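You operate a simulated robot arm through the tools that you are given. There is no shell and no other tool. Be economical: measure what you need, move in short steps, check, and stop when the job is done.

Carry out the task below with a simulated robot arm. There is one attempt and no reset: what you move stays moved.

JOB
Put one of the steel rings from the top of the long yellow-legged bench on top of the white stepped plug. Put the white logger labelled "29" from the top of the long yellow-legged bench on the lower shelf of the long yellow-legged bench and the white logger marked "72" on top of the small blue block. Put the grey steel tray on the top of the long yellow-legged bench away on the top deck of the blue trolley. Take the black-handled tray on the top of the shipping bench and put it away on the lower shelf of the hose bench. Take the white ring labelled "Right" from the top of the long yellow-legged bench and leave it on the square silver plate there. Put the black tin on the top of the long yellow-legged bench away on the grey pillar shelf. Put the cream filter element from the top of the long yellow-legged bench on the front of the wooden board on the crate. Do these in any order. Set down upright: white logger, black tin, cream filter element.

Only the result counts: the job must be done as asked and must still hold three seconds after the hand-in. Knocking over, shifting, dropping, spilling or breaking anything else fails it.

ROBOT AND FRAMES
A 7-joint arm with a two-finger parallel gripper on a trunk, on a base that drives. Base frame: it is fixed to the floor where the robot stands at the start and does not move with it; the origin is under the middle of the robot, x ahead of it, y to its left, z up; the surface under the hand at the start is at about z = 800. Lengths are in mm, angles in rad, forces in N, time in s.
With the tool pointing down near the work surface it reaches from about 440 to 900 mm from the robot's upright axis, wherever it stands. Its first joint turns from -0.297 to 2.199 rad. Places, roughly: black tin (6x6x7 cm) [900, 1200, 800]; black-handled tray (29x17x9 cm) [-3900, 2800, 700]; cream filter element [500, 1500, 750]; front of the wooden board on the crate [-4200, 300, 400]; grey pillar shelf (15x37 cm) [-9220, 560, 1560]; grey steel tray (35x24x10 cm) [900, 100, 800]; lower shelf of the hose bench [-2900, 5200, 200]; lower shelf of the long yellow-legged bench [800, 400, 200]; small blue block (6x6x5 cm) [900, 400, 800]; square silver plate [1000, 1500, 750]; steel ring [500, 0, 750]; steel ring (5x5x4 cm) [900, -200, 800]; top deck of the blue trolley [-5100, 100, 800]; white logger [500, 250, 750]; white ring [1000, 1000, 750]; white stepped plug (6x6x5 cm) [500, -200, 800]. Payload 1.57 kg.
The tool frame sits at the grasp point between the pads (the TCP): z along the fingers, y along the line on which they close. The tips reach 30 mm beyond it. Largest opening 80 mm; finger width 17, thickness 12; the body of the gripper, 40 by 82 mm, starts 80 mm behind the TCP.
Orientation is that of the tool frame in the base frame, as [roll, pitch, yaw] about the fixed x, y, z axes, in that order (R = Rz(yaw) Ry(pitch) Rx(roll)). With the fingers straight down and closing along the base's y, the tool's x points along the base's -x, its y along +y and its z along -z.

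CONTROLS
- The arm moves only by the tool send_rows. Its arguments are lists of equal length, an entry for each row: "xyz": the shift along the base's x, y, z in mm, a list of three; "dr": the turn, a rotation vector about the base's x, y, z in degrees, a list of three; "fingers": the gripper command, from -1 (fully open) to 1 (shut), values between in proportion. In form: {"xyz": [[dx, dy, dz], ...], "dr": [[rx, ry, rz], ...], "fingers": [fingers, ...]}. A call has 1 to 20 rows; each row shifts and turns the commanded pose from where the row before left it. Rows are played at 5 a second. More than 50 mm and 0.15 rad between two rows, or a gripper value outside its range, and nothing of the call is played. Where a pose cannot be reached the arm comes as near as it can. A force on the tool above 40 N (or 10 N above the force at the start of the call, whichever is more), or a blocked arm, ends the call early, and 0.2 s more pass. The fingers move at their own pace (about 45 mm/s each) and stop on an object; they squeeze with about 43 N. The grip force told is the motor's: it shows also when the fingers shut on nothing. Time passes only in rows, and 0.2 s behind the last, so rows that do not move let the fingers close. It gives the time, the measured TCP pose, the force on the tool (base axes), the opening and the grip force at its end, in the units of the frame above (readings bear some noise), with the torque about the TCP (base axes, N m) and any sound that the robot's microphone picked up, and new pictures: "show" is both (left out), scene, wrist or none.
- Cameras (640 x 400 px; columns grow to the right, rows downward): "scene" is now at [-1.4, -191.7, 1323.2]; the picture's right is [0.45, -0.89, 0.00], its down [-0.52, -0.26, -0.81] and it looks along [0.73, 0.36, -0.59] (base axes); focal length 286 px, centre (320, 200). "wrist" rides on the gripper at [72, -7, -122] in the tool frame; the picture's right is [0.09, 1.00, 0.00], its down [-0.84, 0.08, -0.54] and it looks along [-0.54, 0.05, 0.84] (tool axes); focal length 238 px, centre (320, 200). There is no depth. A picture from a camera that has moved, and an enlarged one, comes with that camera's place and axes in the base frame and with its lens.
- slide_trunk(by): slides the trunk up (or, below 0, down) by that many mm; the arm and the scene camera ride with it, the base frame stays. It gives what a move gives, with no picture.
- roll_base(legs): drives the robot by 1 to 6 legs, each [ahead, left, turn to the left] in mm, mm and rad, along the robot's own axes; the way and the turn of a leg run together, so that a leg with both is an arc; at most 1500 mm and 3.142 rad a leg. The arm and the cameras ride along, it lands a little off, and it stops where it bumps. It gives what a move gives, and a new picture of the scene camera.
- pan_tilt(pan, tilt): turns the head with the scene camera to pan (to the left, within 1.902 rad either way) and tilt (down, from -0.506 to 1.204), counted from straight ahead of the robot. It gives what a move gives, and a new picture of the scene camera.
- inspect(camera, box): a new picture of the part [left, top, right, bottom] of that camera's present view, enlarged. The clock stands still meanwhile.
- job_done(): hands the job in; it is judged then, once.

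Work in short steps. Places have to be worked out from the pictures, the camera data and where the tool is seen: move nearer, look again, correct. Check each grasp and each placing, and mend what went wrong. You have 483 turns and 360 pictures in all, those below and enlarged ones among them. Open the gripper and draw the arm clear of the work before you hand the job in, unless the task says otherwise; then end with one line.

The tools are called after "Request:" as name(argument=value, ...) on one line, values as JSON. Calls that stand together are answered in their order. send_rows: Moves the arm, as the interface text tells. Its arguments: {"type":"object","properties":{"xyz":{"type":"array"},"dr":{"type":"array"},"fingers":{"type":"array"},"show":{"type":"string","enum":["both","scene","wrist","none"]}},"required":["xyz","dr","fingers"]} The other tools are called the same way: slide_trunk (by) slides the trunk up or down; roll_base (legs) drives the base; pan_tilt (pan, tilt) turns the head that bears the scene camera; inspect (camera, box) takes an enlarged picture of a part of a camera's view; job_done () hands the job in.

At the start:

```text
time_s: 0.0
tcp_pos: [588.7, 60.2, 1062.4]
orientation: [-3.141, 0.0, 3.14]
wrist_force: [-0.7, -0.5, 0.0]
torque: [0.05, -0.04, 0.0]
grip_width: 79.8
grasp_force: 0.0
trunk travel left (down, up): [-700.0, 90.0]
robot x, y, heading: [-2.9, 1.5, -0.001]
head pan, tilt: [0.463, 0.625]
```

scene: 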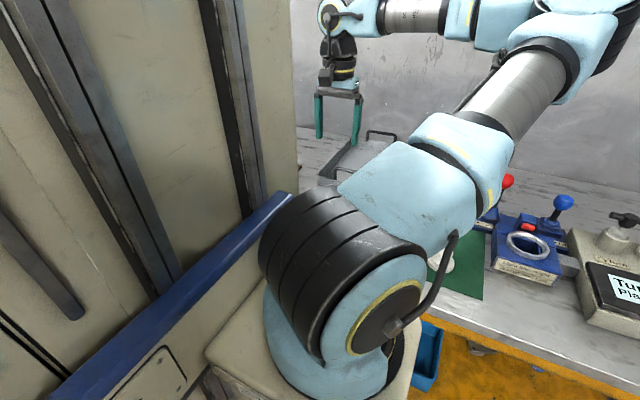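
wrist: 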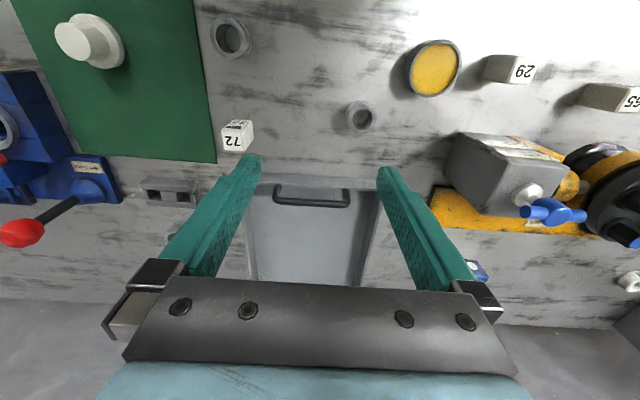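

The wrist view shows the plug, rings, loggers and tray. I survey the bench with the head first.

Request:
pan_tilt(pan=0.0, tilt=0.7)

Request:
pan_tilt(pan=1.2, tilt=0.4)

Request:
inspect(camera="wrist", box=[0, 0, 640, 260])

```text
time_s: 0.9
tcp_pos: [588.7, 60.7, 1061.7]
orientation: [-3.142, -0.001, 3.139]
wrist_force: [0.5, 0.0, 1.0]
torque: [0.03, 0.01, 0.03]
grip_width: 80.1
grasp_force: 0.1
trunk travel left (down, up): [-700.0, 90.0]
robot x, y, heading: [-0.7, -2.3, 0.0]
head pan, tilt: [0.0, 0.7]
camera scene: at [5.2, -230.8, 1316.8], right [0.0, -1.0, 0.0], down [-0.64, 0.0, -0.77], along [0.77, 0.0, -0.64], focal length 286 px, centre (320, 200)
```

scene: 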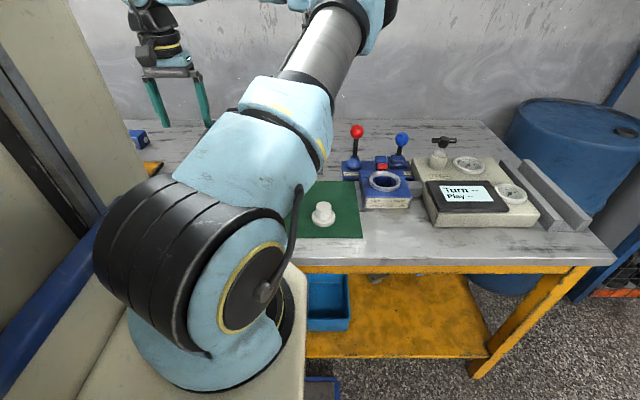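

```text
time_s: 2.3
tcp_pos: [589.1, 59.7, 1063.1]
orientation: [-3.141, 0.0, 3.14]
wrist_force: [0.7, 0.6, 0.1]
torque: [0.0, -0.01, -0.03]
grip_width: 80.0
grasp_force: 0.2
trunk travel left (down, up): [-700.0, 90.0]
robot x, y, heading: [2.3, -1.8, -0.003]
head pan, tilt: [1.201, 0.4]
camera scene: at [-46.2, -144.5, 1343.6], right [0.93, -0.36, 0.0], down [-0.14, -0.36, -0.92], along [0.33, 0.86, -0.39], focal length 286 px, centre (320, 200)
```

scene: 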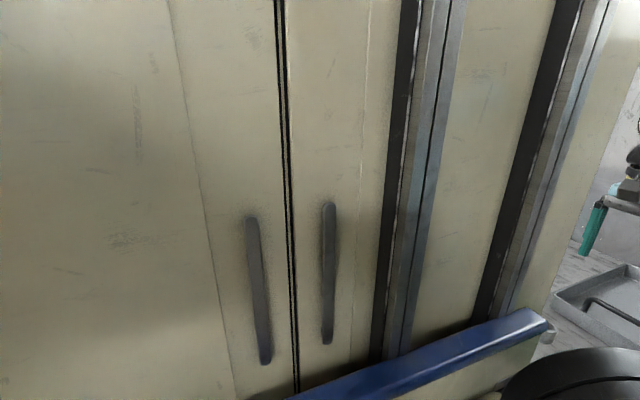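

```text
1.00 times, centred on (320, 130) of wrist (not enlarged: the box is as wide or as high as the picture)
camera zoom: at [517.2, 53.0, 1184.3], right [-0.09, 1.0, 0.0], down [0.84, 0.08, 0.54], along [0.54, 0.05, -0.84], focal length 238 px, centre (320, 270)
```

zoom: 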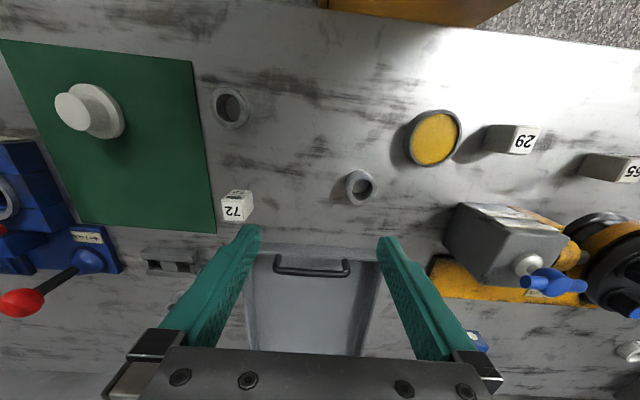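

The left side is blocked by a beige cabinet-like body. I look at more angles to understand the robot and the room.

Request:
pan_tilt(pan=1.9, tilt=0.4)

Request:
pan_tilt(pan=-1.9, tilt=0.3)

Request:
pan_tilt(pan=-0.9, tilt=0.3)

```text
time_s: 3.4
tcp_pos: [587.9, 60.3, 1061.6]
orientation: [3.141, 0.0, 3.14]
wrist_force: [-0.4, 0.4, -0.1]
torque: [-0.01, 0.0, -0.04]
grip_width: 80.1
grasp_force: 0.1
trunk travel left (down, up): [-700.0, 90.0]
robot x, y, heading: [3.5, 0.2, 0.001]
head pan, tilt: [1.901, 0.4]
camera scene: at [-109.6, -143.2, 1343.6], right [0.95, 0.32, 0.0], down [0.13, -0.37, -0.92], along [-0.3, 0.87, -0.39], focal length 286 px, centre (320, 200)
```

scene: 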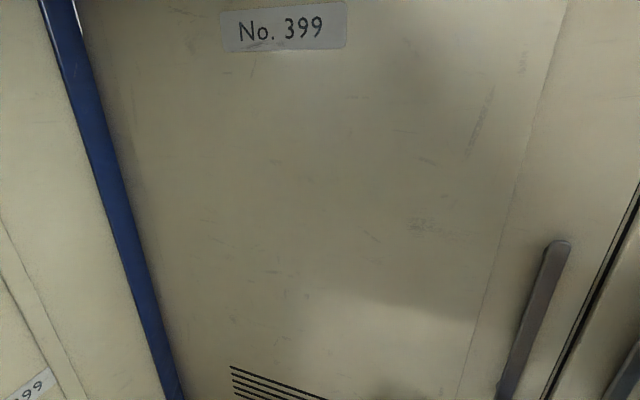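

```text
time_s: 6.5
tcp_pos: [588.2, 60.0, 1061.5]
orientation: [-3.141, -0.002, 3.139]
wrist_force: [-0.5, 0.2, 0.1]
torque: [0.0, 0.02, 0.01]
grip_width: 80.0
grasp_force: 0.1
trunk travel left (down, up): [-700.0, 90.0]
robot x, y, heading: [-2.5, 0.7, 0.001]
head pan, tilt: [-1.901, 0.3]
camera scene: at [-109.9, -319.3, 1352.9], right [-0.95, 0.32, 0.0], down [0.1, 0.28, -0.96], along [-0.31, -0.9, -0.3], focal length 286 px, centre (320, 200)
```

scene: 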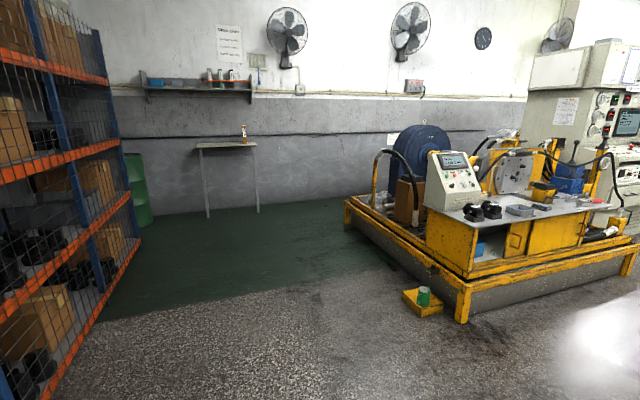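

```text
time_s: 7.8
tcp_pos: [589.2, 59.2, 1062.8]
orientation: [3.141, -0.001, 3.139]
wrist_force: [0.1, -0.1, 0.4]
torque: [-0.01, 0.0, -0.01]
grip_width: 79.8
grasp_force: 0.1
trunk travel left (down, up): [-700.0, 90.0]
robot x, y, heading: [-0.1, 0.8, -0.0]
head pan, tilt: [-0.901, 0.3]
camera scene: at [-21.8, -304.1, 1352.9], right [-0.78, -0.62, 0.0], down [-0.18, 0.23, -0.96], along [0.59, -0.75, -0.3], focal length 286 px, centre (320, 200)
```

scene: 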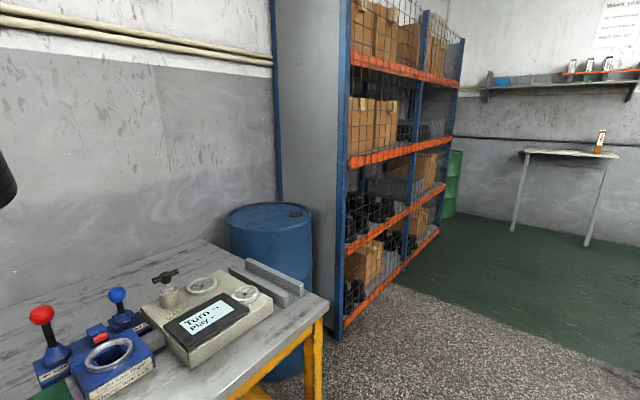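

The room is clear; the cabinet face is at about y≈0, presumably the robot's own mast. I move the tool over the ring/plug area to measure them.

Request:
send_rows(xyz=[[-10, -35, -18], [-10, -35, -18], [-10, -35, -18], [-10, -35, -18], [-10, -35, -18], [-10, -35, -18]], dr=[[0, 0, 0], [0, 0, 0], [0, 0, 0], [0, 0, 0], [0, 0, 0], [0, 0, 0]], fingers=[-1, -1, -1, -1, -1, -1], show="wrist")

Request:
pan_tilt(pan=0.0, tilt=0.9)

```text
time_s: 9.2
tcp_pos: [527.0, -149.6, 954.1]
orientation: [-3.142, 0.0, 3.141]
wrist_force: [0.3, 0.8, -0.4]
torque: [-0.01, 0.05, -0.02]
grip_width: 80.2
grasp_force: 0.1
trunk travel left (down, up): [-700.0, 90.0]
robot x, y, heading: [-2.6, 2.7, 0.0]
head pan, tilt: [-0.901, 0.3]
camera wrist: at [455.9, -155.6, 1076.1], right [-0.09, 1.0, 0.0], down [0.84, 0.08, 0.54], along [0.54, 0.05, -0.84], focal length 238 px, centre (320, 200)
```

wrist: 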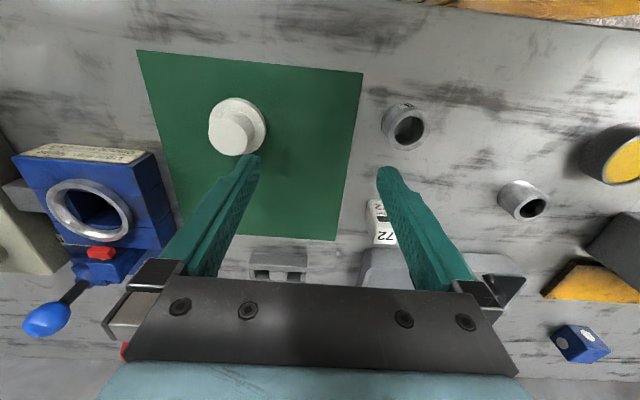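

```text
time_s: 10.4
tcp_pos: [528.4, -148.6, 955.1]
orientation: [-3.14, 0.002, 3.139]
wrist_force: [0.0, 0.4, 0.6]
torque: [-0.01, 0.02, 0.01]
grip_width: 79.9
grasp_force: 0.0
trunk travel left (down, up): [-700.0, 90.0]
robot x, y, heading: [1.5, 3.1, -0.001]
head pan, tilt: [0.0, 0.901]
camera scene: at [-4.2, -231.0, 1300.7], right [0.0, -1.0, 0.0], down [-0.78, 0.0, -0.62], along [0.62, 0.0, -0.78], focal length 286 px, centre (320, 200)
```

scene: 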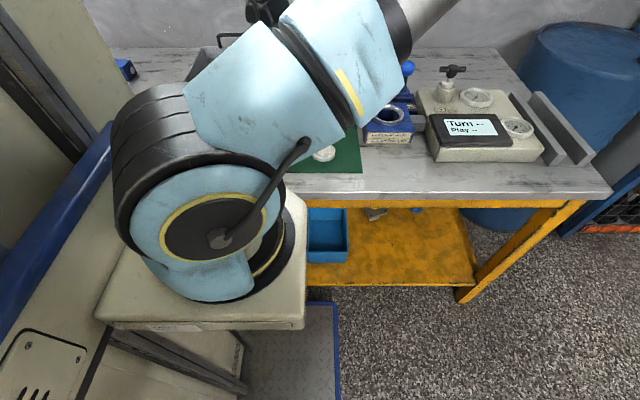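

Triangulation puts the bench top near z≈800 and the ring at about (518,-61). I move over the ring for a closer look.

Request:
send_rows(xyz=[[-5, 44, -10], [-5, 44, -20], [0, 0, -10]], dr=[[0, 0, 0], [0, 0, 0], [0, 0, 0]], fingers=[-1, -1, -1], show="wrist")

```text
time_s: 11.2
tcp_pos: [517.6, -60.3, 913.0]
orientation: [-3.141, 0.0, 3.14]
wrist_force: [-0.7, 0.5, -0.3]
torque: [0.0, -0.01, 0.0]
grip_width: 79.9
grasp_force: 0.0
trunk travel left (down, up): [-700.0, 90.0]
robot x, y, heading: [3.0, 0.6, -0.004]
head pan, tilt: [0.0, 0.901]
camera wrist: at [446.3, -67.7, 1035.3], right [-0.09, 1.0, 0.0], down [0.84, 0.08, 0.54], along [0.54, 0.05, -0.84], focal length 238 px, centre (320, 200)
```

wrist: 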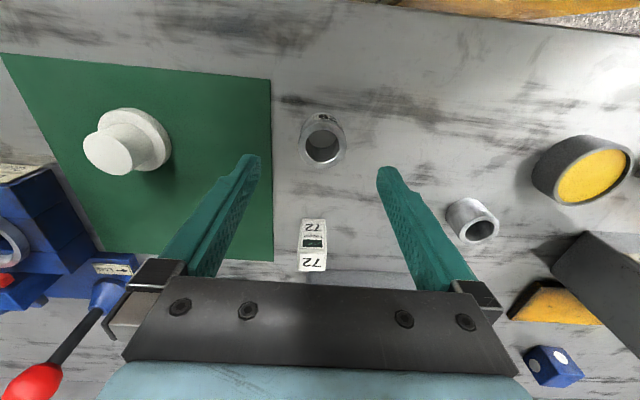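

The ring is centred at about (519,-58). I descend to grip it with tips just above the bench.

Request:
send_rows(xyz=[[1, 2, -40], [0, 0, -25], [0, 0, -10], [0, 0, 0], [0, 0, 0], [0, 0, 0], [0, 0, 0]], dr=[[0, 0, 0], [0, 0, 0], [0, 0, 0], [0, 0, 0], [0, 0, 0], [0, 0, 0], [0, 0, 0]], fingers=[-1, -1, -1, 1, 1, 1, 1], show="wrist")

```text
time_s: 12.8
tcp_pos: [520.8, -59.9, 840.1]
orientation: [3.14, 0.0, 3.137]
wrist_force: [0.1, -0.5, -0.5]
torque: [0.0, -0.03, 0.0]
grip_width: 41.8
grasp_force: 29.0
trunk travel left (down, up): [-700.0, 90.0]
robot x, y, heading: [3.0, 1.4, 0.002]
head pan, tilt: [0.0, 0.901]
camera wrist: at [448.5, -67.5, 961.6], right [-0.09, 1.0, 0.0], down [0.84, 0.08, 0.54], along [0.54, 0.05, -0.84], focal length 238 px, centre (320, 200)
```

wrist: 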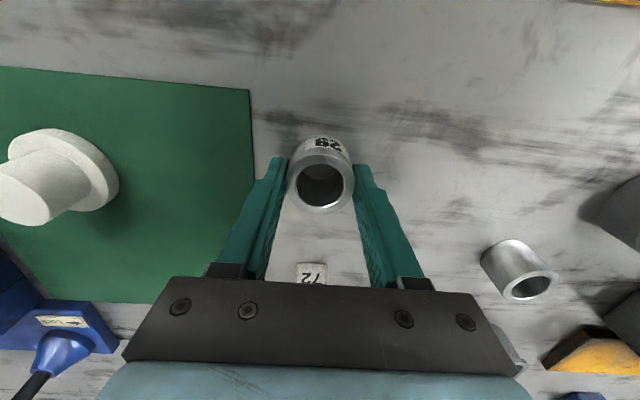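

Ring gripped (42 mm wide, top at about z=840). I lift it and go near the plug to locate it precisely.

Request:
send_rows(xyz=[[0, 0, 45], [0, 0, 45], [0, -40, 10], [0, -40, 0], [0, -10, 0]], dr=[[0, 0, 0], [0, 0, 0], [0, 0, 0], [0, 0, 0], [0, 0, 0]], fingers=[1, 1, 1, 1, 1], show="wrist")

Request:
inspect(camera="wrist", box=[100, 40, 420, 240])

```text
time_s: 14.0
tcp_pos: [521.5, -150.8, 940.9]
orientation: [-3.14, 0.0, 3.14]
wrist_force: [0.3, 0.2, -0.1]
torque: [-0.04, -0.02, 0.0]
grip_width: 0.0
grasp_force: 21.2
trunk travel left (down, up): [-700.0, 90.0]
robot x, y, heading: [-2.5, -0.8, 0.001]
head pan, tilt: [0.0, 0.901]
camera wrist: at [449.7, -157.8, 1062.0], right [-0.09, 1.0, 0.0], down [0.84, 0.08, 0.54], along [0.54, 0.05, -0.84], focal length 238 px, centre (320, 200)
```

wrist: 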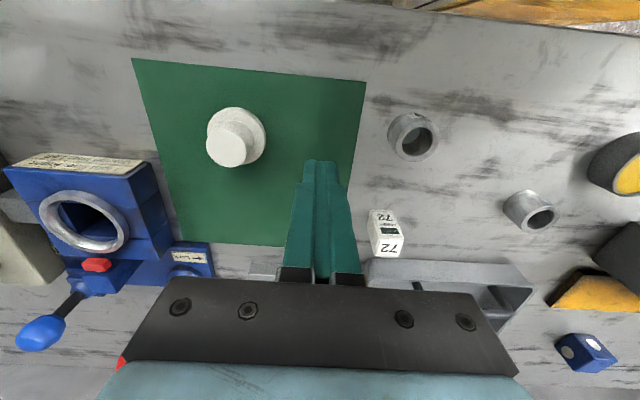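

```text
2.00 times, centred on (260, 140) of wrist
camera zoom: at [449.7, -157.8, 1062.0], right [-0.09, 1.0, 0.0], down [0.84, 0.08, 0.54], along [0.54, 0.05, -0.84], focal length 477 px, centre (440, 320)
```

zoom: 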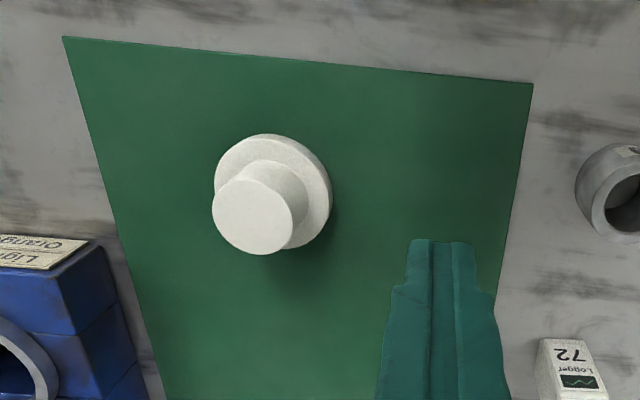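

The ring slipped out when lifting (I was ~6 mm off centre); it stands at about (513.5,-62.5). I regrip it better centred and lower, with a longer squeeze.

Request:
send_rows(xyz=[[-4, 44, 0], [-4, 44, 0], [0, 0, -45], [0, 0, -45], [0, 0, -15], [0, 0, 0], [0, 0, 0], [0, 0, 0], [0, 0, 0], [0, 0, 0], [0, 0, 0]], dr=[[0, 0, 0], [0, 0, 0], [0, 0, 0], [0, 0, 0], [0, 0, 0], [0, 0, 0], [0, 0, 0], [0, 0, 0], [0, 0, 0], [0, 0, 0], [0, 0, 0]], fingers=[-1, -1, -1, -1, -1, -1, 1, 1, 1, 1, 1], show="wrist")

```text
time_s: 16.4
tcp_pos: [511.6, -64.0, 835.8]
orientation: [3.141, -0.001, 3.139]
wrist_force: [-0.9, 0.0, -0.5]
torque: [-0.01, -0.01, -0.03]
grip_width: 40.4
grasp_force: 38.4
trunk travel left (down, up): [-700.0, 90.0]
robot x, y, heading: [-1.3, -1.0, -0.0]
head pan, tilt: [0.0, 0.901]
camera wrist: at [439.5, -71.1, 956.8], right [-0.09, 1.0, 0.0], down [0.84, 0.08, 0.54], along [0.54, 0.05, -0.84], focal length 238 px, centre (320, 200)
```

wrist: 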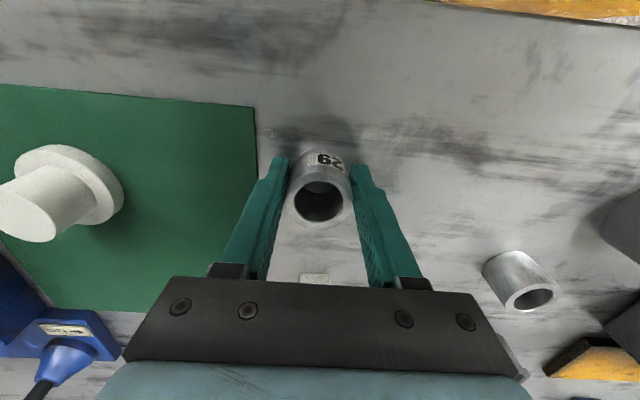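

Ring centre is about 4 mm ahead of the TCP; I reopen, shift +4 in x, regrip and lift slightly to test.

Request:
send_rows(xyz=[[0, 0, 0], [4, 0, 0], [0, 0, 0], [0, 0, 0], [0, 0, 0], [0, 0, 0], [0, 0, 0], [0, 0, 15], [0, 0, 25]], dr=[[0, 0, 0], [0, 0, 0], [0, 0, 0], [0, 0, 0], [0, 0, 0], [0, 0, 0], [0, 0, 0], [0, 0, 0], [0, 0, 0]], fingers=[-0.4, -0.4, 1, 1, 1, 1, 1, 1, 1], show="wrist")

```text
time_s: 18.4
tcp_pos: [514.1, -63.6, 875.1]
orientation: [3.142, -0.001, 3.14]
wrist_force: [0.4, 0.5, -2.9]
torque: [-0.01, 0.05, 0.01]
grip_width: 40.4
grasp_force: 42.9
trunk travel left (down, up): [-700.0, 90.0]
robot x, y, heading: [1.4, -1.4, 0.0]
head pan, tilt: [0.0, 0.901]
camera wrist: at [442.4, -69.3, 996.5], right [-0.09, 1.0, 0.0], down [0.84, 0.08, 0.54], along [0.54, 0.05, -0.84], focal length 238 px, centre (320, 200)
```

wrist: 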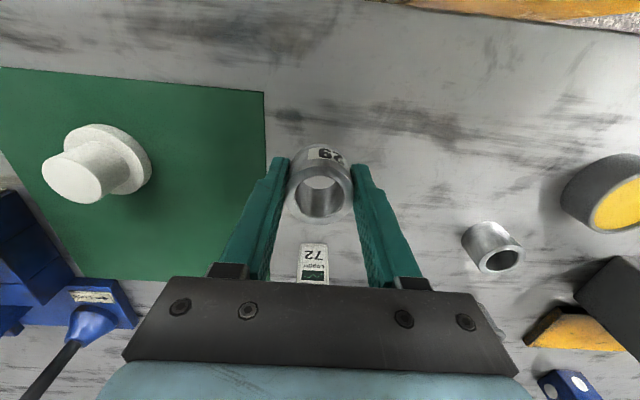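

The ring holds this time. I raise it and carry it over to just short of the plug, then look.

Request:
send_rows(xyz=[[0, 0, 40], [0, 0, 20], [6, -44, 0], [6, -44, 0], [6, -44, 0], [4, -43, 0], [0, 0, 0]], dr=[[0, 0, 0], [0, 0, 0], [0, 0, 0], [0, 0, 0], [0, 0, 0], [0, 0, 0], [0, 0, 0]], fingers=[1, 1, 1, 1, 1, 1, 1], show="wrist")

Request:
inspect(camera="wrist", box=[240, 80, 400, 240])

```text
time_s: 20.0
tcp_pos: [535.5, -238.9, 934.1]
orientation: [-3.141, 0.0, 3.14]
wrist_force: [0.4, 0.7, -2.0]
torque: [-0.01, 0.07, 0.0]
grip_width: 40.4
grasp_force: 43.6
trunk travel left (down, up): [-700.0, 90.0]
robot x, y, heading: [2.8, 2.4, -0.0]
head pan, tilt: [0.0, 0.901]
camera wrist: at [464.1, -245.8, 1056.3], right [-0.09, 1.0, 0.0], down [0.84, 0.08, 0.54], along [0.54, 0.05, -0.84], focal length 238 px, centre (320, 200)
```

wrist: 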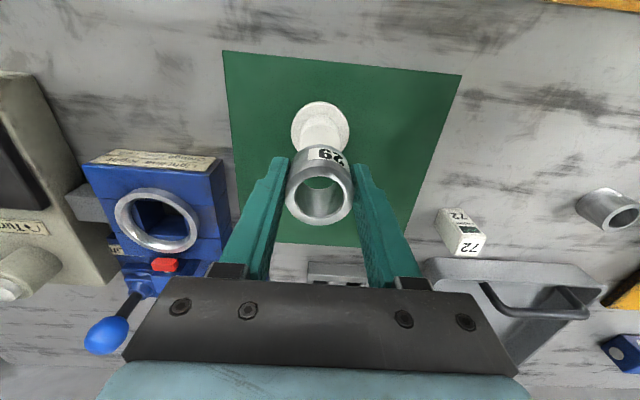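

```text
2.50 times, centred on (320, 160) of wrist
camera zoom: at [464.1, -245.8, 1056.3], right [-0.09, 1.0, 0.0], down [0.84, 0.08, 0.54], along [0.54, 0.05, -0.84], focal length 596 px, centre (320, 300)
```

zoom: 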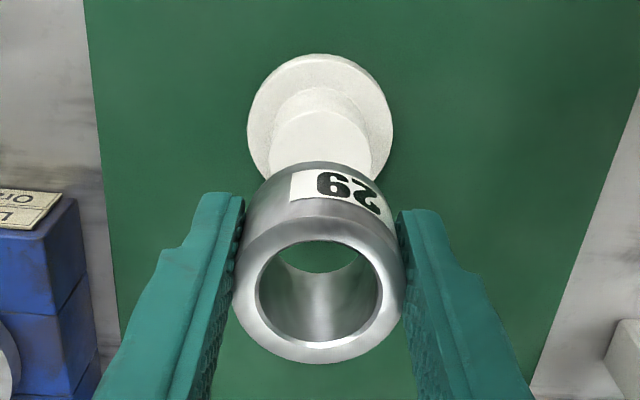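

The ring is aligned with the plug axis (536,-239). I lower gently toward contact.

Request:
send_rows(xyz=[[0, 0, -30], [0, 0, -12], [0, 0, -4], [0, 0, 0]], dr=[[0, 0, 0], [0, 0, 0], [0, 0, 0], [0, 0, 0]], fingers=[1, 1, 1, 1], show="wrist")

```text
time_s: 21.0
tcp_pos: [537.1, -238.2, 888.1]
orientation: [-3.141, 0.002, 3.139]
wrist_force: [-0.3, -0.3, -2.5]
torque: [0.01, -0.01, 0.0]
grip_width: 40.4
grasp_force: 43.1
trunk travel left (down, up): [-700.0, 90.0]
robot x, y, heading: [-4.5, 0.1, 0.006]
head pan, tilt: [0.0, 0.901]
camera wrist: at [465.6, -245.2, 1009.7], right [-0.09, 1.0, 0.0], down [0.84, 0.08, 0.54], along [0.54, 0.05, -0.84], focal length 238 px, centre (320, 200)
```

wrist: 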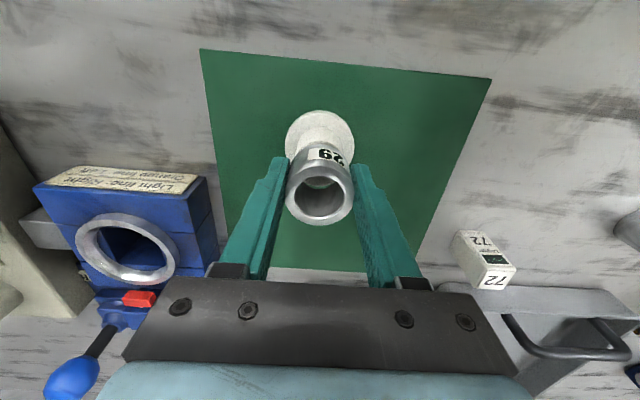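

Still no contact; I go down in 2 mm steps watching the force.

Request:
send_rows(xyz=[[0, 0, -2], [0, 0, -2], [0, 0, -2]], dr=[[0, 0, 0], [0, 0, 0], [0, 0, 0]], fingers=[1, 1, 1], show="none")

```text
time_s: 21.8
tcp_pos: [537.1, -236.9, 881.7]
orientation: [3.141, 0.0, 3.141]
wrist_force: [0.8, 0.4, -1.9]
torque: [0.0, 0.01, 0.03]
grip_width: 40.2
grasp_force: 42.4
trunk travel left (down, up): [-700.0, 90.0]
robot x, y, heading: [-0.0, -1.0, -0.002]
head pan, tilt: [0.0, 0.901]
```

Request:
send_rows(xyz=[[0, 0, -2], [0, 0, -2], [0, 0, -2]], dr=[[0, 0, 0], [0, 0, 0], [0, 0, 0]], fingers=[1, 1, 1], show="wrist")

Request:
inspect(camera="wrist", box=[240, 80, 400, 240])

```text
time_s: 22.8
tcp_pos: [538.3, -237.6, 878.8]
orientation: [-3.137, 0.006, 3.141]
wrist_force: [-10.0, -1.9, 27.8]
torque: [0.1, 0.32, 0.04]
grip_width: 40.5
grasp_force: 42.9
trunk travel left (down, up): [-700.0, 90.0]
robot x, y, heading: [-1.6, -5.4, 0.0]
head pan, tilt: [0.0, 0.901]
stopped in row 3: the force on the tool passed its limit at 42 N (the readings are from after the stop); the commanded pose is now the measured one
camera wrist: at [465.7, -244.0, 1000.0], right [-0.09, 1.0, 0.0], down [0.83, 0.08, 0.55], along [0.54, 0.05, -0.84], focal length 238 px, centre (320, 200)
```

wrist: 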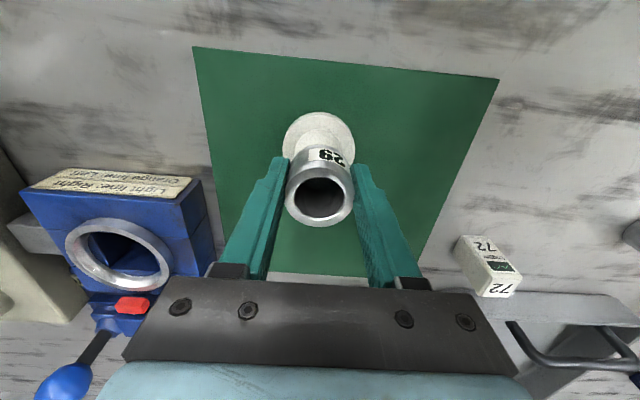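

```text
2.50 times, centred on (320, 160) of wrist
camera zoom: at [465.7, -244.0, 1000.0], right [-0.09, 1.0, 0.0], down [0.83, 0.08, 0.55], along [0.54, 0.05, -0.84], focal length 596 px, centre (320, 300)
```

zoom: 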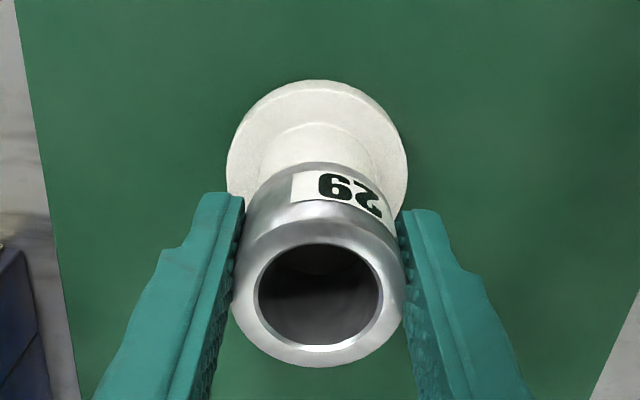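

Contact at TCP z≈879. I relieve a millimetre or so and open.

Request:
send_rows(xyz=[[0, 0, 1], [0, 0, 0], [0, 0, 0], [0, 0, 0], [0, 0, 0]], dr=[[0, 0, 0], [0, 0, 0], [0, 0, 0], [0, 0, 0], [0, 0, 0]], fingers=[1, 1, 0.3, -0.3, -0.6], show="wrist")

Request:
send_rows(xyz=[[0, 0, 0], [0, 0, 40], [0, 0, 45], [0, 0, 45]], dr=[[0, 0, 0], [0, 0, 0], [0, 0, 0], [0, 0, 0]], fingers=[-1, -1, -1, -1], show="wrist")

```text
time_s: 23.9
tcp_pos: [538.4, -238.0, 876.1]
orientation: [-3.139, 0.003, 3.141]
wrist_force: [0.4, 0.7, 0.0]
torque: [-0.01, -0.04, -0.04]
grip_width: 63.8
grasp_force: 0.1
trunk travel left (down, up): [-700.0, 90.0]
robot x, y, heading: [-0.7, 0.7, 0.003]
head pan, tilt: [0.0, 0.901]
camera wrist: at [466.0, -245.0, 999.0], right [-0.09, 1.0, 0.0], down [0.84, 0.08, 0.54], along [0.54, 0.05, -0.84], focal length 238 px, centre (320, 200)
```

wrist: 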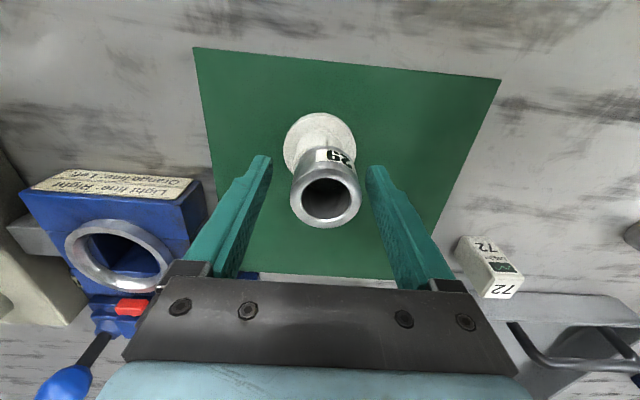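

```text
time_s: 24.9
tcp_pos: [540.0, -238.9, 1006.9]
orientation: [-3.139, 0.004, -3.139]
wrist_force: [0.2, 0.6, 0.6]
torque: [-0.01, 0.01, -0.02]
grip_width: 80.0
grasp_force: 0.0
trunk travel left (down, up): [-700.0, 90.0]
robot x, y, heading: [-0.9, 1.3, 0.001]
head pan, tilt: [0.0, 0.901]
camera wrist: at [466.9, -245.0, 1128.6], right [-0.09, 1.0, 0.0], down [0.84, 0.08, 0.54], along [0.54, 0.05, -0.84], focal length 238 px, centre (320, 200)
```

wrist: 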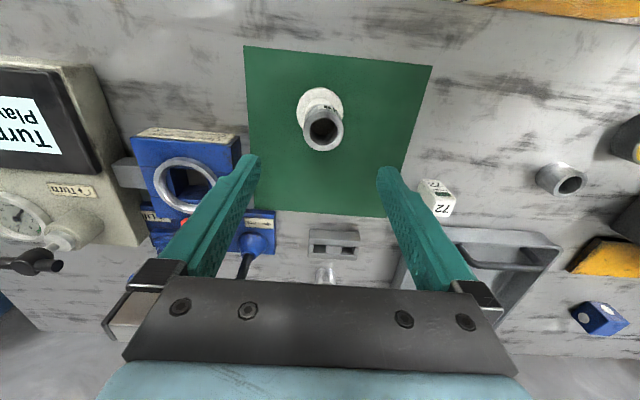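

Ring released. I zoom to verify it sits flat on the plug, and look at the logger and tray.

Request:
inspect(camera="wrist", box=[260, 70, 400, 180])

Request:
inspect(camera="wrist", box=[380, 150, 640, 350])

```text
3.64 times, centred on (330, 125) of wrist
camera zoom: at [466.9, -245.0, 1128.6], right [-0.09, 1.0, 0.0], down [0.84, 0.08, 0.54], along [0.54, 0.05, -0.84], focal length 867 px, centre (284, 473)
```

zoom: 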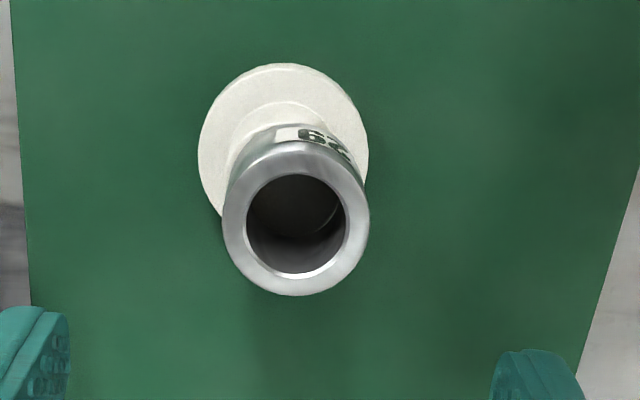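

```text
2.00 times, centred on (510, 250) of wrist
camera zoom: at [466.9, -245.0, 1128.6], right [-0.09, 1.0, 0.0], down [0.84, 0.08, 0.54], along [0.54, 0.05, -0.84], focal length 477 px, centre (-60, 100)
```

zoom: 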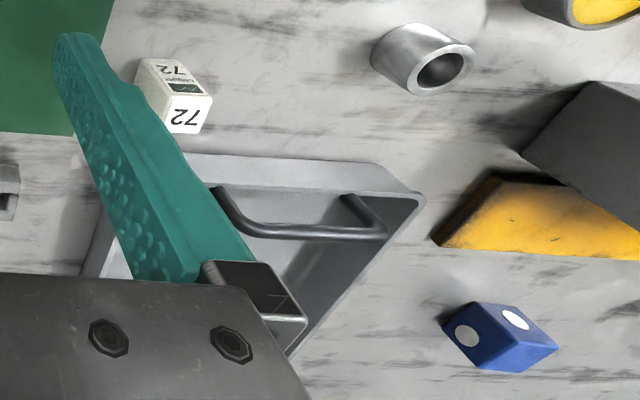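

Ring sits flat on the plug. Next, logger "72": estimated at about (641,-56); I move closer to it.

Request:
send_rows(xyz=[[18, 36, -12], [18, 36, -12], [18, 36, -12], [18, 36, -12], [18, 36, -12], [0, 0, -10]], dr=[[0, 0, 0], [0, 0, 0], [0, 0, 0], [0, 0, 0], [0, 0, 0], [0, 0, 0]], fingers=[-1, -1, -1, -1, -1, -1], show="wrist")

Request:
inspect(camera="wrist", box=[220, 80, 420, 240])

```text
time_s: 26.4
tcp_pos: [626.1, -57.8, 937.6]
orientation: [-3.141, 0.003, 3.139]
wrist_force: [0.7, 0.1, 1.0]
torque: [0.0, 0.02, -0.01]
grip_width: 80.1
grasp_force: 0.1
trunk travel left (down, up): [-700.0, 90.0]
robot x, y, heading: [-3.1, 1.4, -0.001]
head pan, tilt: [0.0, 0.901]
camera wrist: at [555.1, -64.1, 1059.7], right [-0.09, 1.0, 0.0], down [0.83, 0.08, 0.55], along [0.54, 0.05, -0.84], focal length 238 px, centre (320, 200)
```

wrist: 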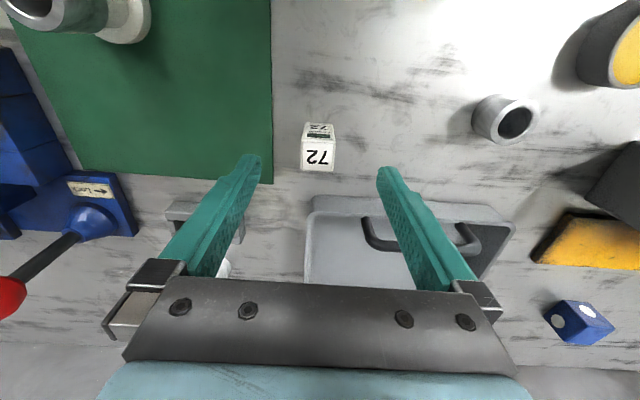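

```text
2.50 times, centred on (320, 160) of wrist
camera zoom: at [555.1, -64.1, 1059.7], right [-0.09, 1.0, 0.0], down [0.83, 0.08, 0.55], along [0.54, 0.05, -0.84], focal length 596 px, centre (320, 300)
```

zoom: 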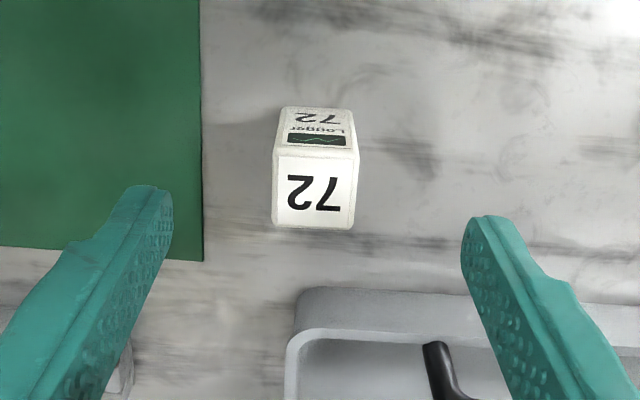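

Logger 72 stands upright (screen side facing me), about 28 x 26 x 63 mm, centre (637,-58). I descend and grip it.

Request:
send_rows(xyz=[[11, 0, -40], [0, 0, -40], [0, 0, -13], [0, 0, 0], [0, 0, 0], [0, 0, 0], [0, 0, 0], [0, 0, 0]], dr=[[0, 0, 0], [0, 0, 0], [0, 0, 0], [0, 0, 0], [0, 0, 0], [0, 0, 0], [0, 0, 0], [0, 0, 0]], fingers=[-1, -1, -1, 0, 1, 1, 1, 1], show="wrist")

```text
time_s: 28.1
tcp_pos: [638.1, -55.6, 847.4]
orientation: [-3.14, 0.004, 3.14]
wrist_force: [-0.4, 0.1, 0.4]
torque: [0.02, -0.04, 0.06]
grip_width: 30.4
grasp_force: 31.4
trunk travel left (down, up): [-700.0, 90.0]
robot x, y, heading: [-1.0, -2.1, -0.003]
head pan, tilt: [0.0, 0.901]
camera wrist: at [566.1, -62.7, 968.7], right [-0.09, 1.0, 0.0], down [0.83, 0.08, 0.54], along [0.54, 0.05, -0.84], focal length 238 px, centre (320, 200)
```

wrist: 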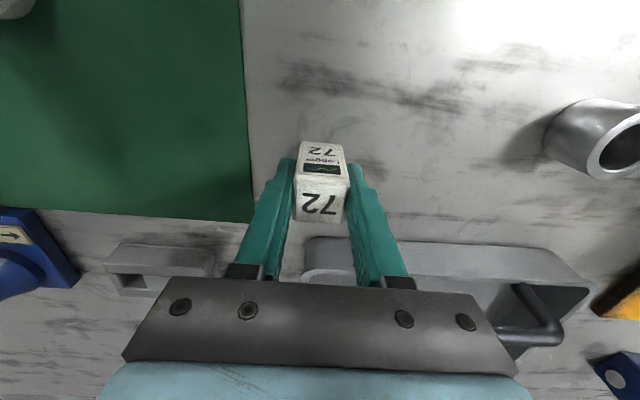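

Gripped at 30 mm. I lift and carry it toward the blue block (≈(885,380)), staying high.

Request:
send_rows(xyz=[[0, 0, 40], [0, 0, 40], [0, 0, 40], [0, 0, 40], [22, 40, 0], [22, 40, 0], [22, 40, 0], [22, 40, 0], [22, 40, 0], [22, 40, 0], [22, 40, 0]], dr=[[0, 0, 0], [0, 0, 0], [0, 0, 0], [0, 0, 0], [0, 0, 0], [0, 0, 0], [0, 0, 0], [0, 0, 0], [0, 0, 0], [0, 0, 0], [0, 0, 0]], fingers=[1, 1, 1, 1, 1, 1, 1, 1, 1, 1, 1], show="wrist")

```text
time_s: 30.6
tcp_pos: [793.6, 223.0, 1005.6]
orientation: [-3.138, 0.004, 3.141]
wrist_force: [0.2, -0.8, 0.1]
torque: [0.07, 0.01, 0.0]
grip_width: 30.1
grasp_force: 39.3
trunk travel left (down, up): [-700.0, 90.0]
robot x, y, heading: [-1.5, -1.8, 0.001]
head pan, tilt: [0.0, 0.901]
camera wrist: at [722.1, 216.6, 1126.5], right [-0.09, 1.0, 0.0], down [0.84, 0.08, 0.54], along [0.54, 0.05, -0.84], focal length 238 px, centre (320, 200)
```

wrist: 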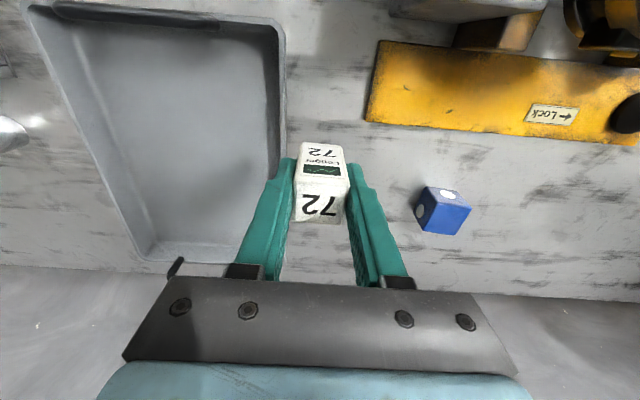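

I zoom in on the blue block to separate its top from its sides.

Request:
inspect(camera="wrist", box=[390, 160, 500, 260])

```text
4.00 times, centred on (445, 210) of wrist
camera zoom: at [722.1, 216.6, 1126.5], right [-0.09, 1.0, 0.0], down [0.84, 0.08, 0.54], along [0.54, 0.05, -0.84], focal length 953 px, centre (-180, 160)
```

zoom: 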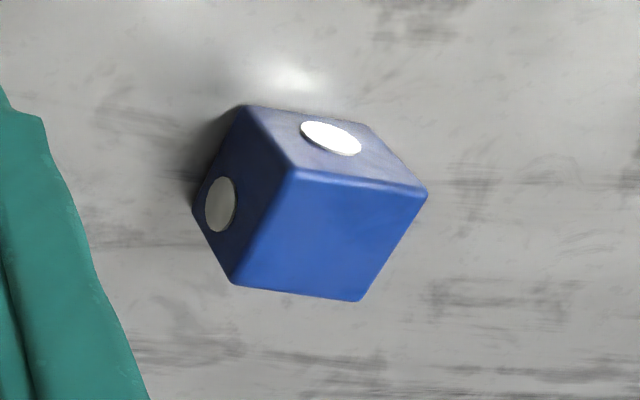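

Block top centre ≈ (921,425,845). I move there, x first, checking reach.

Request:
send_rows(xyz=[[40, 20, 0], [40, 20, 0], [40, 40, 0], [7, 45, 0], [0, 45, 0], [0, 32, 0], [0, 0, 0]], dr=[[0, 0, 0], [0, 0, 0], [0, 0, 0], [0, 0, 0], [0, 0, 0], [0, 0, 0], [0, 0, 0]], fingers=[1, 1, 1, 1, 1, 1, 1], show="wrist")

```text
refused: row 3 steps farther than a row can; nothing moved
```

Request:
send_rows(xyz=[[40, 20, 0], [40, 20, 0], [40, 28, 0], [7, 45, 0], [0, 45, 0], [0, 44, 0], [0, 0, 0]], dr=[[0, 0, 0], [0, 0, 0], [0, 0, 0], [0, 0, 0], [0, 0, 0], [0, 0, 0], [0, 0, 0]], fingers=[1, 1, 1, 1, 1, 1, 1], show="wrist")

```text
time_s: 32.1
tcp_pos: [807.8, 238.9, 1008.3]
orientation: [-3.141, 0.006, 3.141]
wrist_force: [0.4, -0.3, -0.5]
torque: [0.01, 0.01, -0.01]
grip_width: 30.2
grasp_force: 39.4
out of reach, approached as far as the arm can: row 1, 2, 3, 4, 5, 6
trunk travel left (down, up): [-700.0, 90.0]
robot x, y, heading: [-2.7, 2.3, 0.0]
head pan, tilt: [0.0, 0.901]
camera wrist: at [736.5, 232.1, 1129.5], right [-0.09, 1.0, 0.0], down [0.83, 0.08, 0.55], along [0.54, 0.05, -0.84], focal length 238 px, centre (320, 200)
```

wrist: 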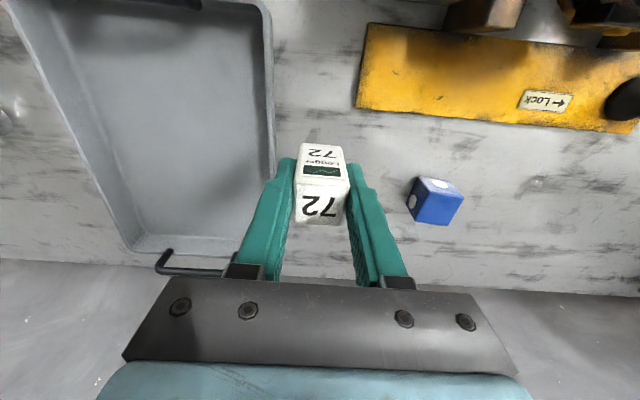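

Out of reach from here; I must drive left and a bit ahead. I look down at the platform front versus the bench to judge clearance.

Request:
pan_tilt(pan=0.0, tilt=1.2)

Request:
pan_tilt(pan=-0.6, tilt=1.1)

```text
time_s: 33.0
tcp_pos: [808.8, 238.8, 1008.0]
orientation: [-3.14, 0.004, 3.139]
wrist_force: [-0.6, -0.7, 0.2]
torque: [0.04, -0.04, 0.01]
grip_width: 30.2
grasp_force: 39.2
trunk travel left (down, up): [-700.0, 90.0]
robot x, y, heading: [-2.5, 0.0, -0.002]
head pan, tilt: [0.0, 1.201]
camera scene: at [-23.8, -230.9, 1280.9], right [0.0, -1.0, 0.0], down [-0.93, 0.0, -0.36], along [0.36, 0.0, -0.93], focal length 286 px, centre (320, 200)
```

scene: 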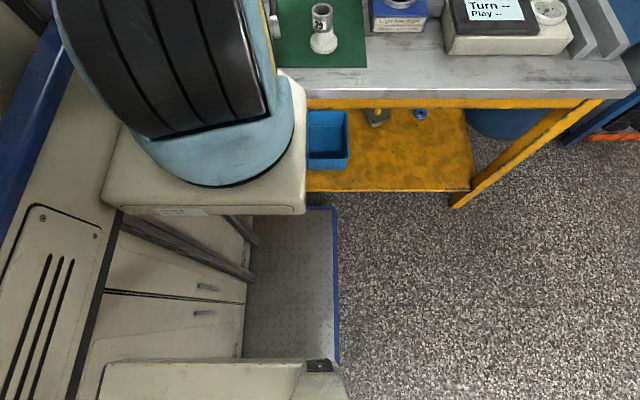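

```text
time_s: 34.0
tcp_pos: [808.7, 238.7, 1007.6]
orientation: [-3.14, 0.004, -3.142]
wrist_force: [-0.1, -0.3, 0.0]
torque: [-0.01, 0.03, 0.02]
grip_width: 30.3
grasp_force: 39.3
trunk travel left (down, up): [-700.0, 90.0]
robot x, y, heading: [-0.6, -1.9, -0.002]
head pan, tilt: [-0.6, 1.1]
camera scene: at [-27.7, -266.5, 1286.8], right [-0.56, -0.83, 0.0], down [-0.74, 0.5, -0.45], along [0.37, -0.26, -0.89], focal length 286 px, centre (320, 200)
```

scene: 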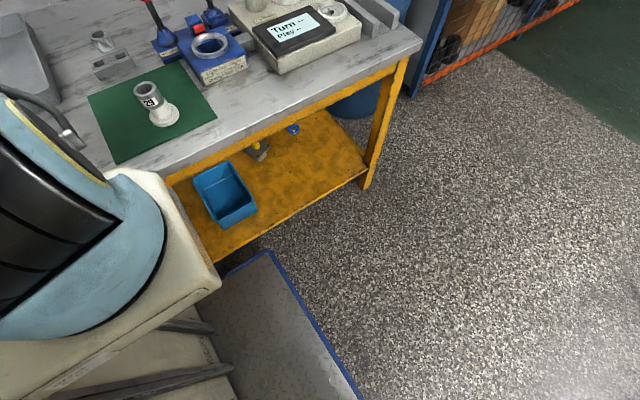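

Platform is low and can pass under the shelf. I raise the arm well clear before driving left past the yellow machine.

Request:
send_rows(xyz=[[-25, -10, 40], [-25, -10, 40], [-25, -10, 40], [-25, -10, 40]], dr=[[0, 0, 0], [0, 0, 0], [0, 0, 0], [0, 0, 0]], fingers=[1, 1, 1, 1], show="none")

Request:
pan_tilt(pan=0.3, tilt=0.6)

Request:
roll_base(legs=[[0, 250, 0]])

```text
time_s: 35.0
tcp_pos: [708.9, 195.6, 1167.8]
orientation: [-3.138, 0.004, 3.14]
wrist_force: [0.0, 0.6, -1.9]
torque: [-0.04, 0.08, 0.0]
grip_width: 30.5
grasp_force: 39.5
trunk travel left (down, up): [-700.0, 90.0]
robot x, y, heading: [-2.6, 0.7, 0.003]
head pan, tilt: [-0.6, 1.1]
```

```text
time_s: 36.1
tcp_pos: [709.6, 197.1, 1167.2]
orientation: [-3.14, 0.004, 3.141]
wrist_force: [-0.2, 0.1, -0.6]
torque: [-0.01, 0.01, -0.02]
grip_width: 30.2
grasp_force: 39.7
trunk travel left (down, up): [-700.0, 90.0]
robot x, y, heading: [3.4, 1.7, 0.004]
head pan, tilt: [0.3, 0.6]
camera scene: at [4.6, -204.8, 1325.4], right [0.29, -0.96, 0.0], down [-0.54, -0.17, -0.82], along [0.79, 0.24, -0.57], focal length 286 px, centre (320, 200)
```

scene: 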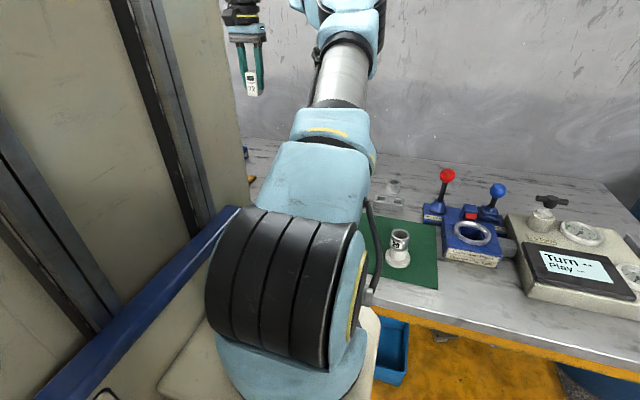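

```text
time_s: 38.0
tcp_pos: [709.2, 448.6, 1167.5]
orientation: [-3.14, 0.004, -3.14]
wrist_force: [-0.7, -0.1, -0.3]
torque: [0.01, -0.01, 0.02]
grip_width: 30.4
grasp_force: 39.0
trunk travel left (down, up): [-700.0, 90.0]
robot x, y, heading: [1.2, 249.8, 0.004]
head pan, tilt: [0.3, 0.6]
camera scene: at [5.0, 45.7, 1325.4], right [0.3, -0.95, 0.0], down [-0.54, -0.17, -0.83], along [0.79, 0.25, -0.56], focal length 286 px, centre (320, 200)
```

scene: 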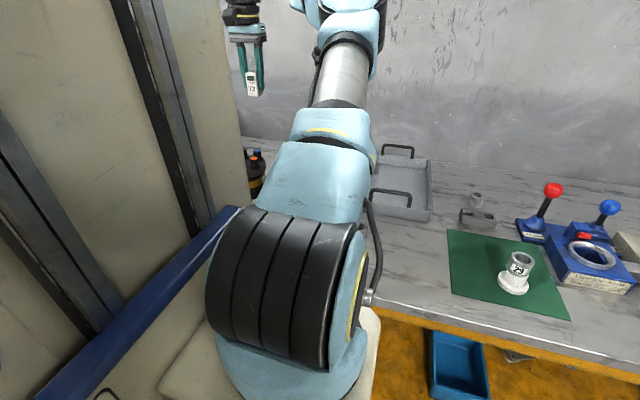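

The base moves fine and the cabinet rides along (it's the mast). I continue left and slightly ahead.

Request:
roll_base(legs=[[0, 170, 0], [40, 0, 0]])

Request:
send_rows(xyz=[[0, 0, 0]], dr=[[0, 0, 0]], fingers=[1], show="wrist")

```text
time_s: 40.1
tcp_pos: [744.3, 618.0, 1167.1]
orientation: [-3.14, 0.002, -3.139]
wrist_force: [0.3, -0.3, -0.5]
torque: [0.0, 0.03, 0.03]
grip_width: 30.1
grasp_force: 39.4
trunk travel left (down, up): [-700.0, 90.0]
robot x, y, heading: [34.5, 422.4, 0.001]
head pan, tilt: [0.3, 0.6]
stopped in leg 2: the robot was blocked; the commanded pose is now the measured one
camera scene: at [40.2, 216.2, 1325.4], right [0.3, -0.95, 0.0], down [-0.54, -0.17, -0.82], along [0.79, 0.25, -0.57], focal length 286 px, centre (320, 200)
```

scene: 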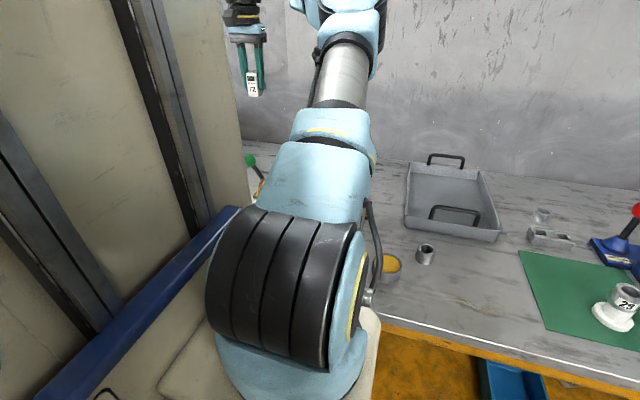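

```text
time_s: 40.5
tcp_pos: [744.5, 619.5, 1166.4]
orientation: [-3.139, 0.002, -3.139]
wrist_force: [0.0, -0.1, -1.7]
torque: [0.04, -0.01, -0.01]
grip_width: 30.3
grasp_force: 40.2
trunk travel left (down, up): [-700.0, 90.0]
robot x, y, heading: [32.9, 420.7, -0.0]
head pan, tilt: [0.3, 0.6]
camera wrist: at [672.4, 612.1, 1288.7], right [-0.09, 1.0, 0.0], down [0.84, 0.08, 0.54], along [0.54, 0.05, -0.84], focal length 238 px, centre (320, 200)
```

wrist: 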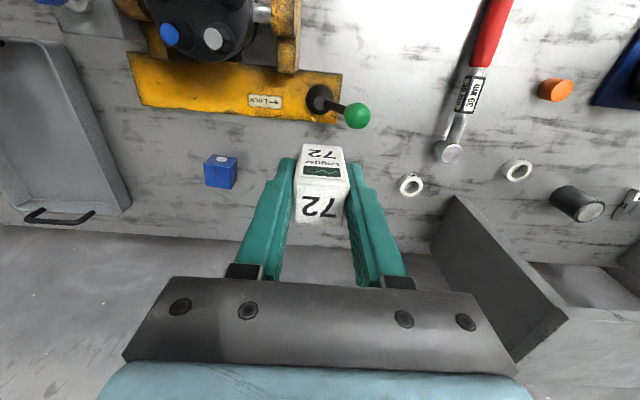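

Blocked at x≈33, as far ahead as it goes. Now I bring the logger over the block: y first, then forward and down.

Request:
send_rows(xyz=[[10, -48, 0], [10, -48, 0], [10, -48, 0], [10, -48, 0], [30, 0, -35], [30, 0, -35], [30, 0, -35], [20, 0, -35], [10, 0, -20]], dr=[[0, 0, 0], [0, 0, 0], [0, 0, 0], [0, 0, 0], [0, 0, 0], [0, 0, 0], [0, 0, 0], [0, 0, 0], [0, 0, 0]], fingers=[1, 1, 1, 1, 1, 1, 1, 1, 1], show="wrist")

```text
time_s: 42.5
tcp_pos: [905.4, 427.3, 1009.5]
orientation: [-3.139, 0.003, -3.139]
wrist_force: [0.2, -0.1, -0.3]
torque: [-0.04, -0.03, 0.02]
grip_width: 30.4
grasp_force: 39.3
trunk travel left (down, up): [-700.0, 90.0]
robot x, y, heading: [39.0, 423.4, -0.0]
head pan, tilt: [0.3, 0.6]
camera wrist: at [832.4, 420.7, 1131.2], right [-0.09, 1.0, 0.0], down [0.83, 0.08, 0.54], along [0.54, 0.05, -0.84], focal length 238 px, centre (320, 200)
```

wrist: 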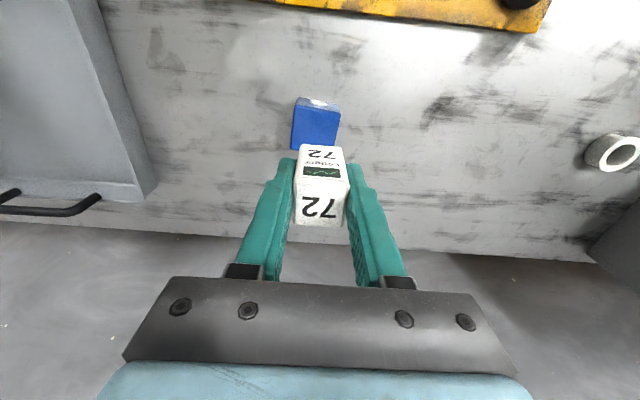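

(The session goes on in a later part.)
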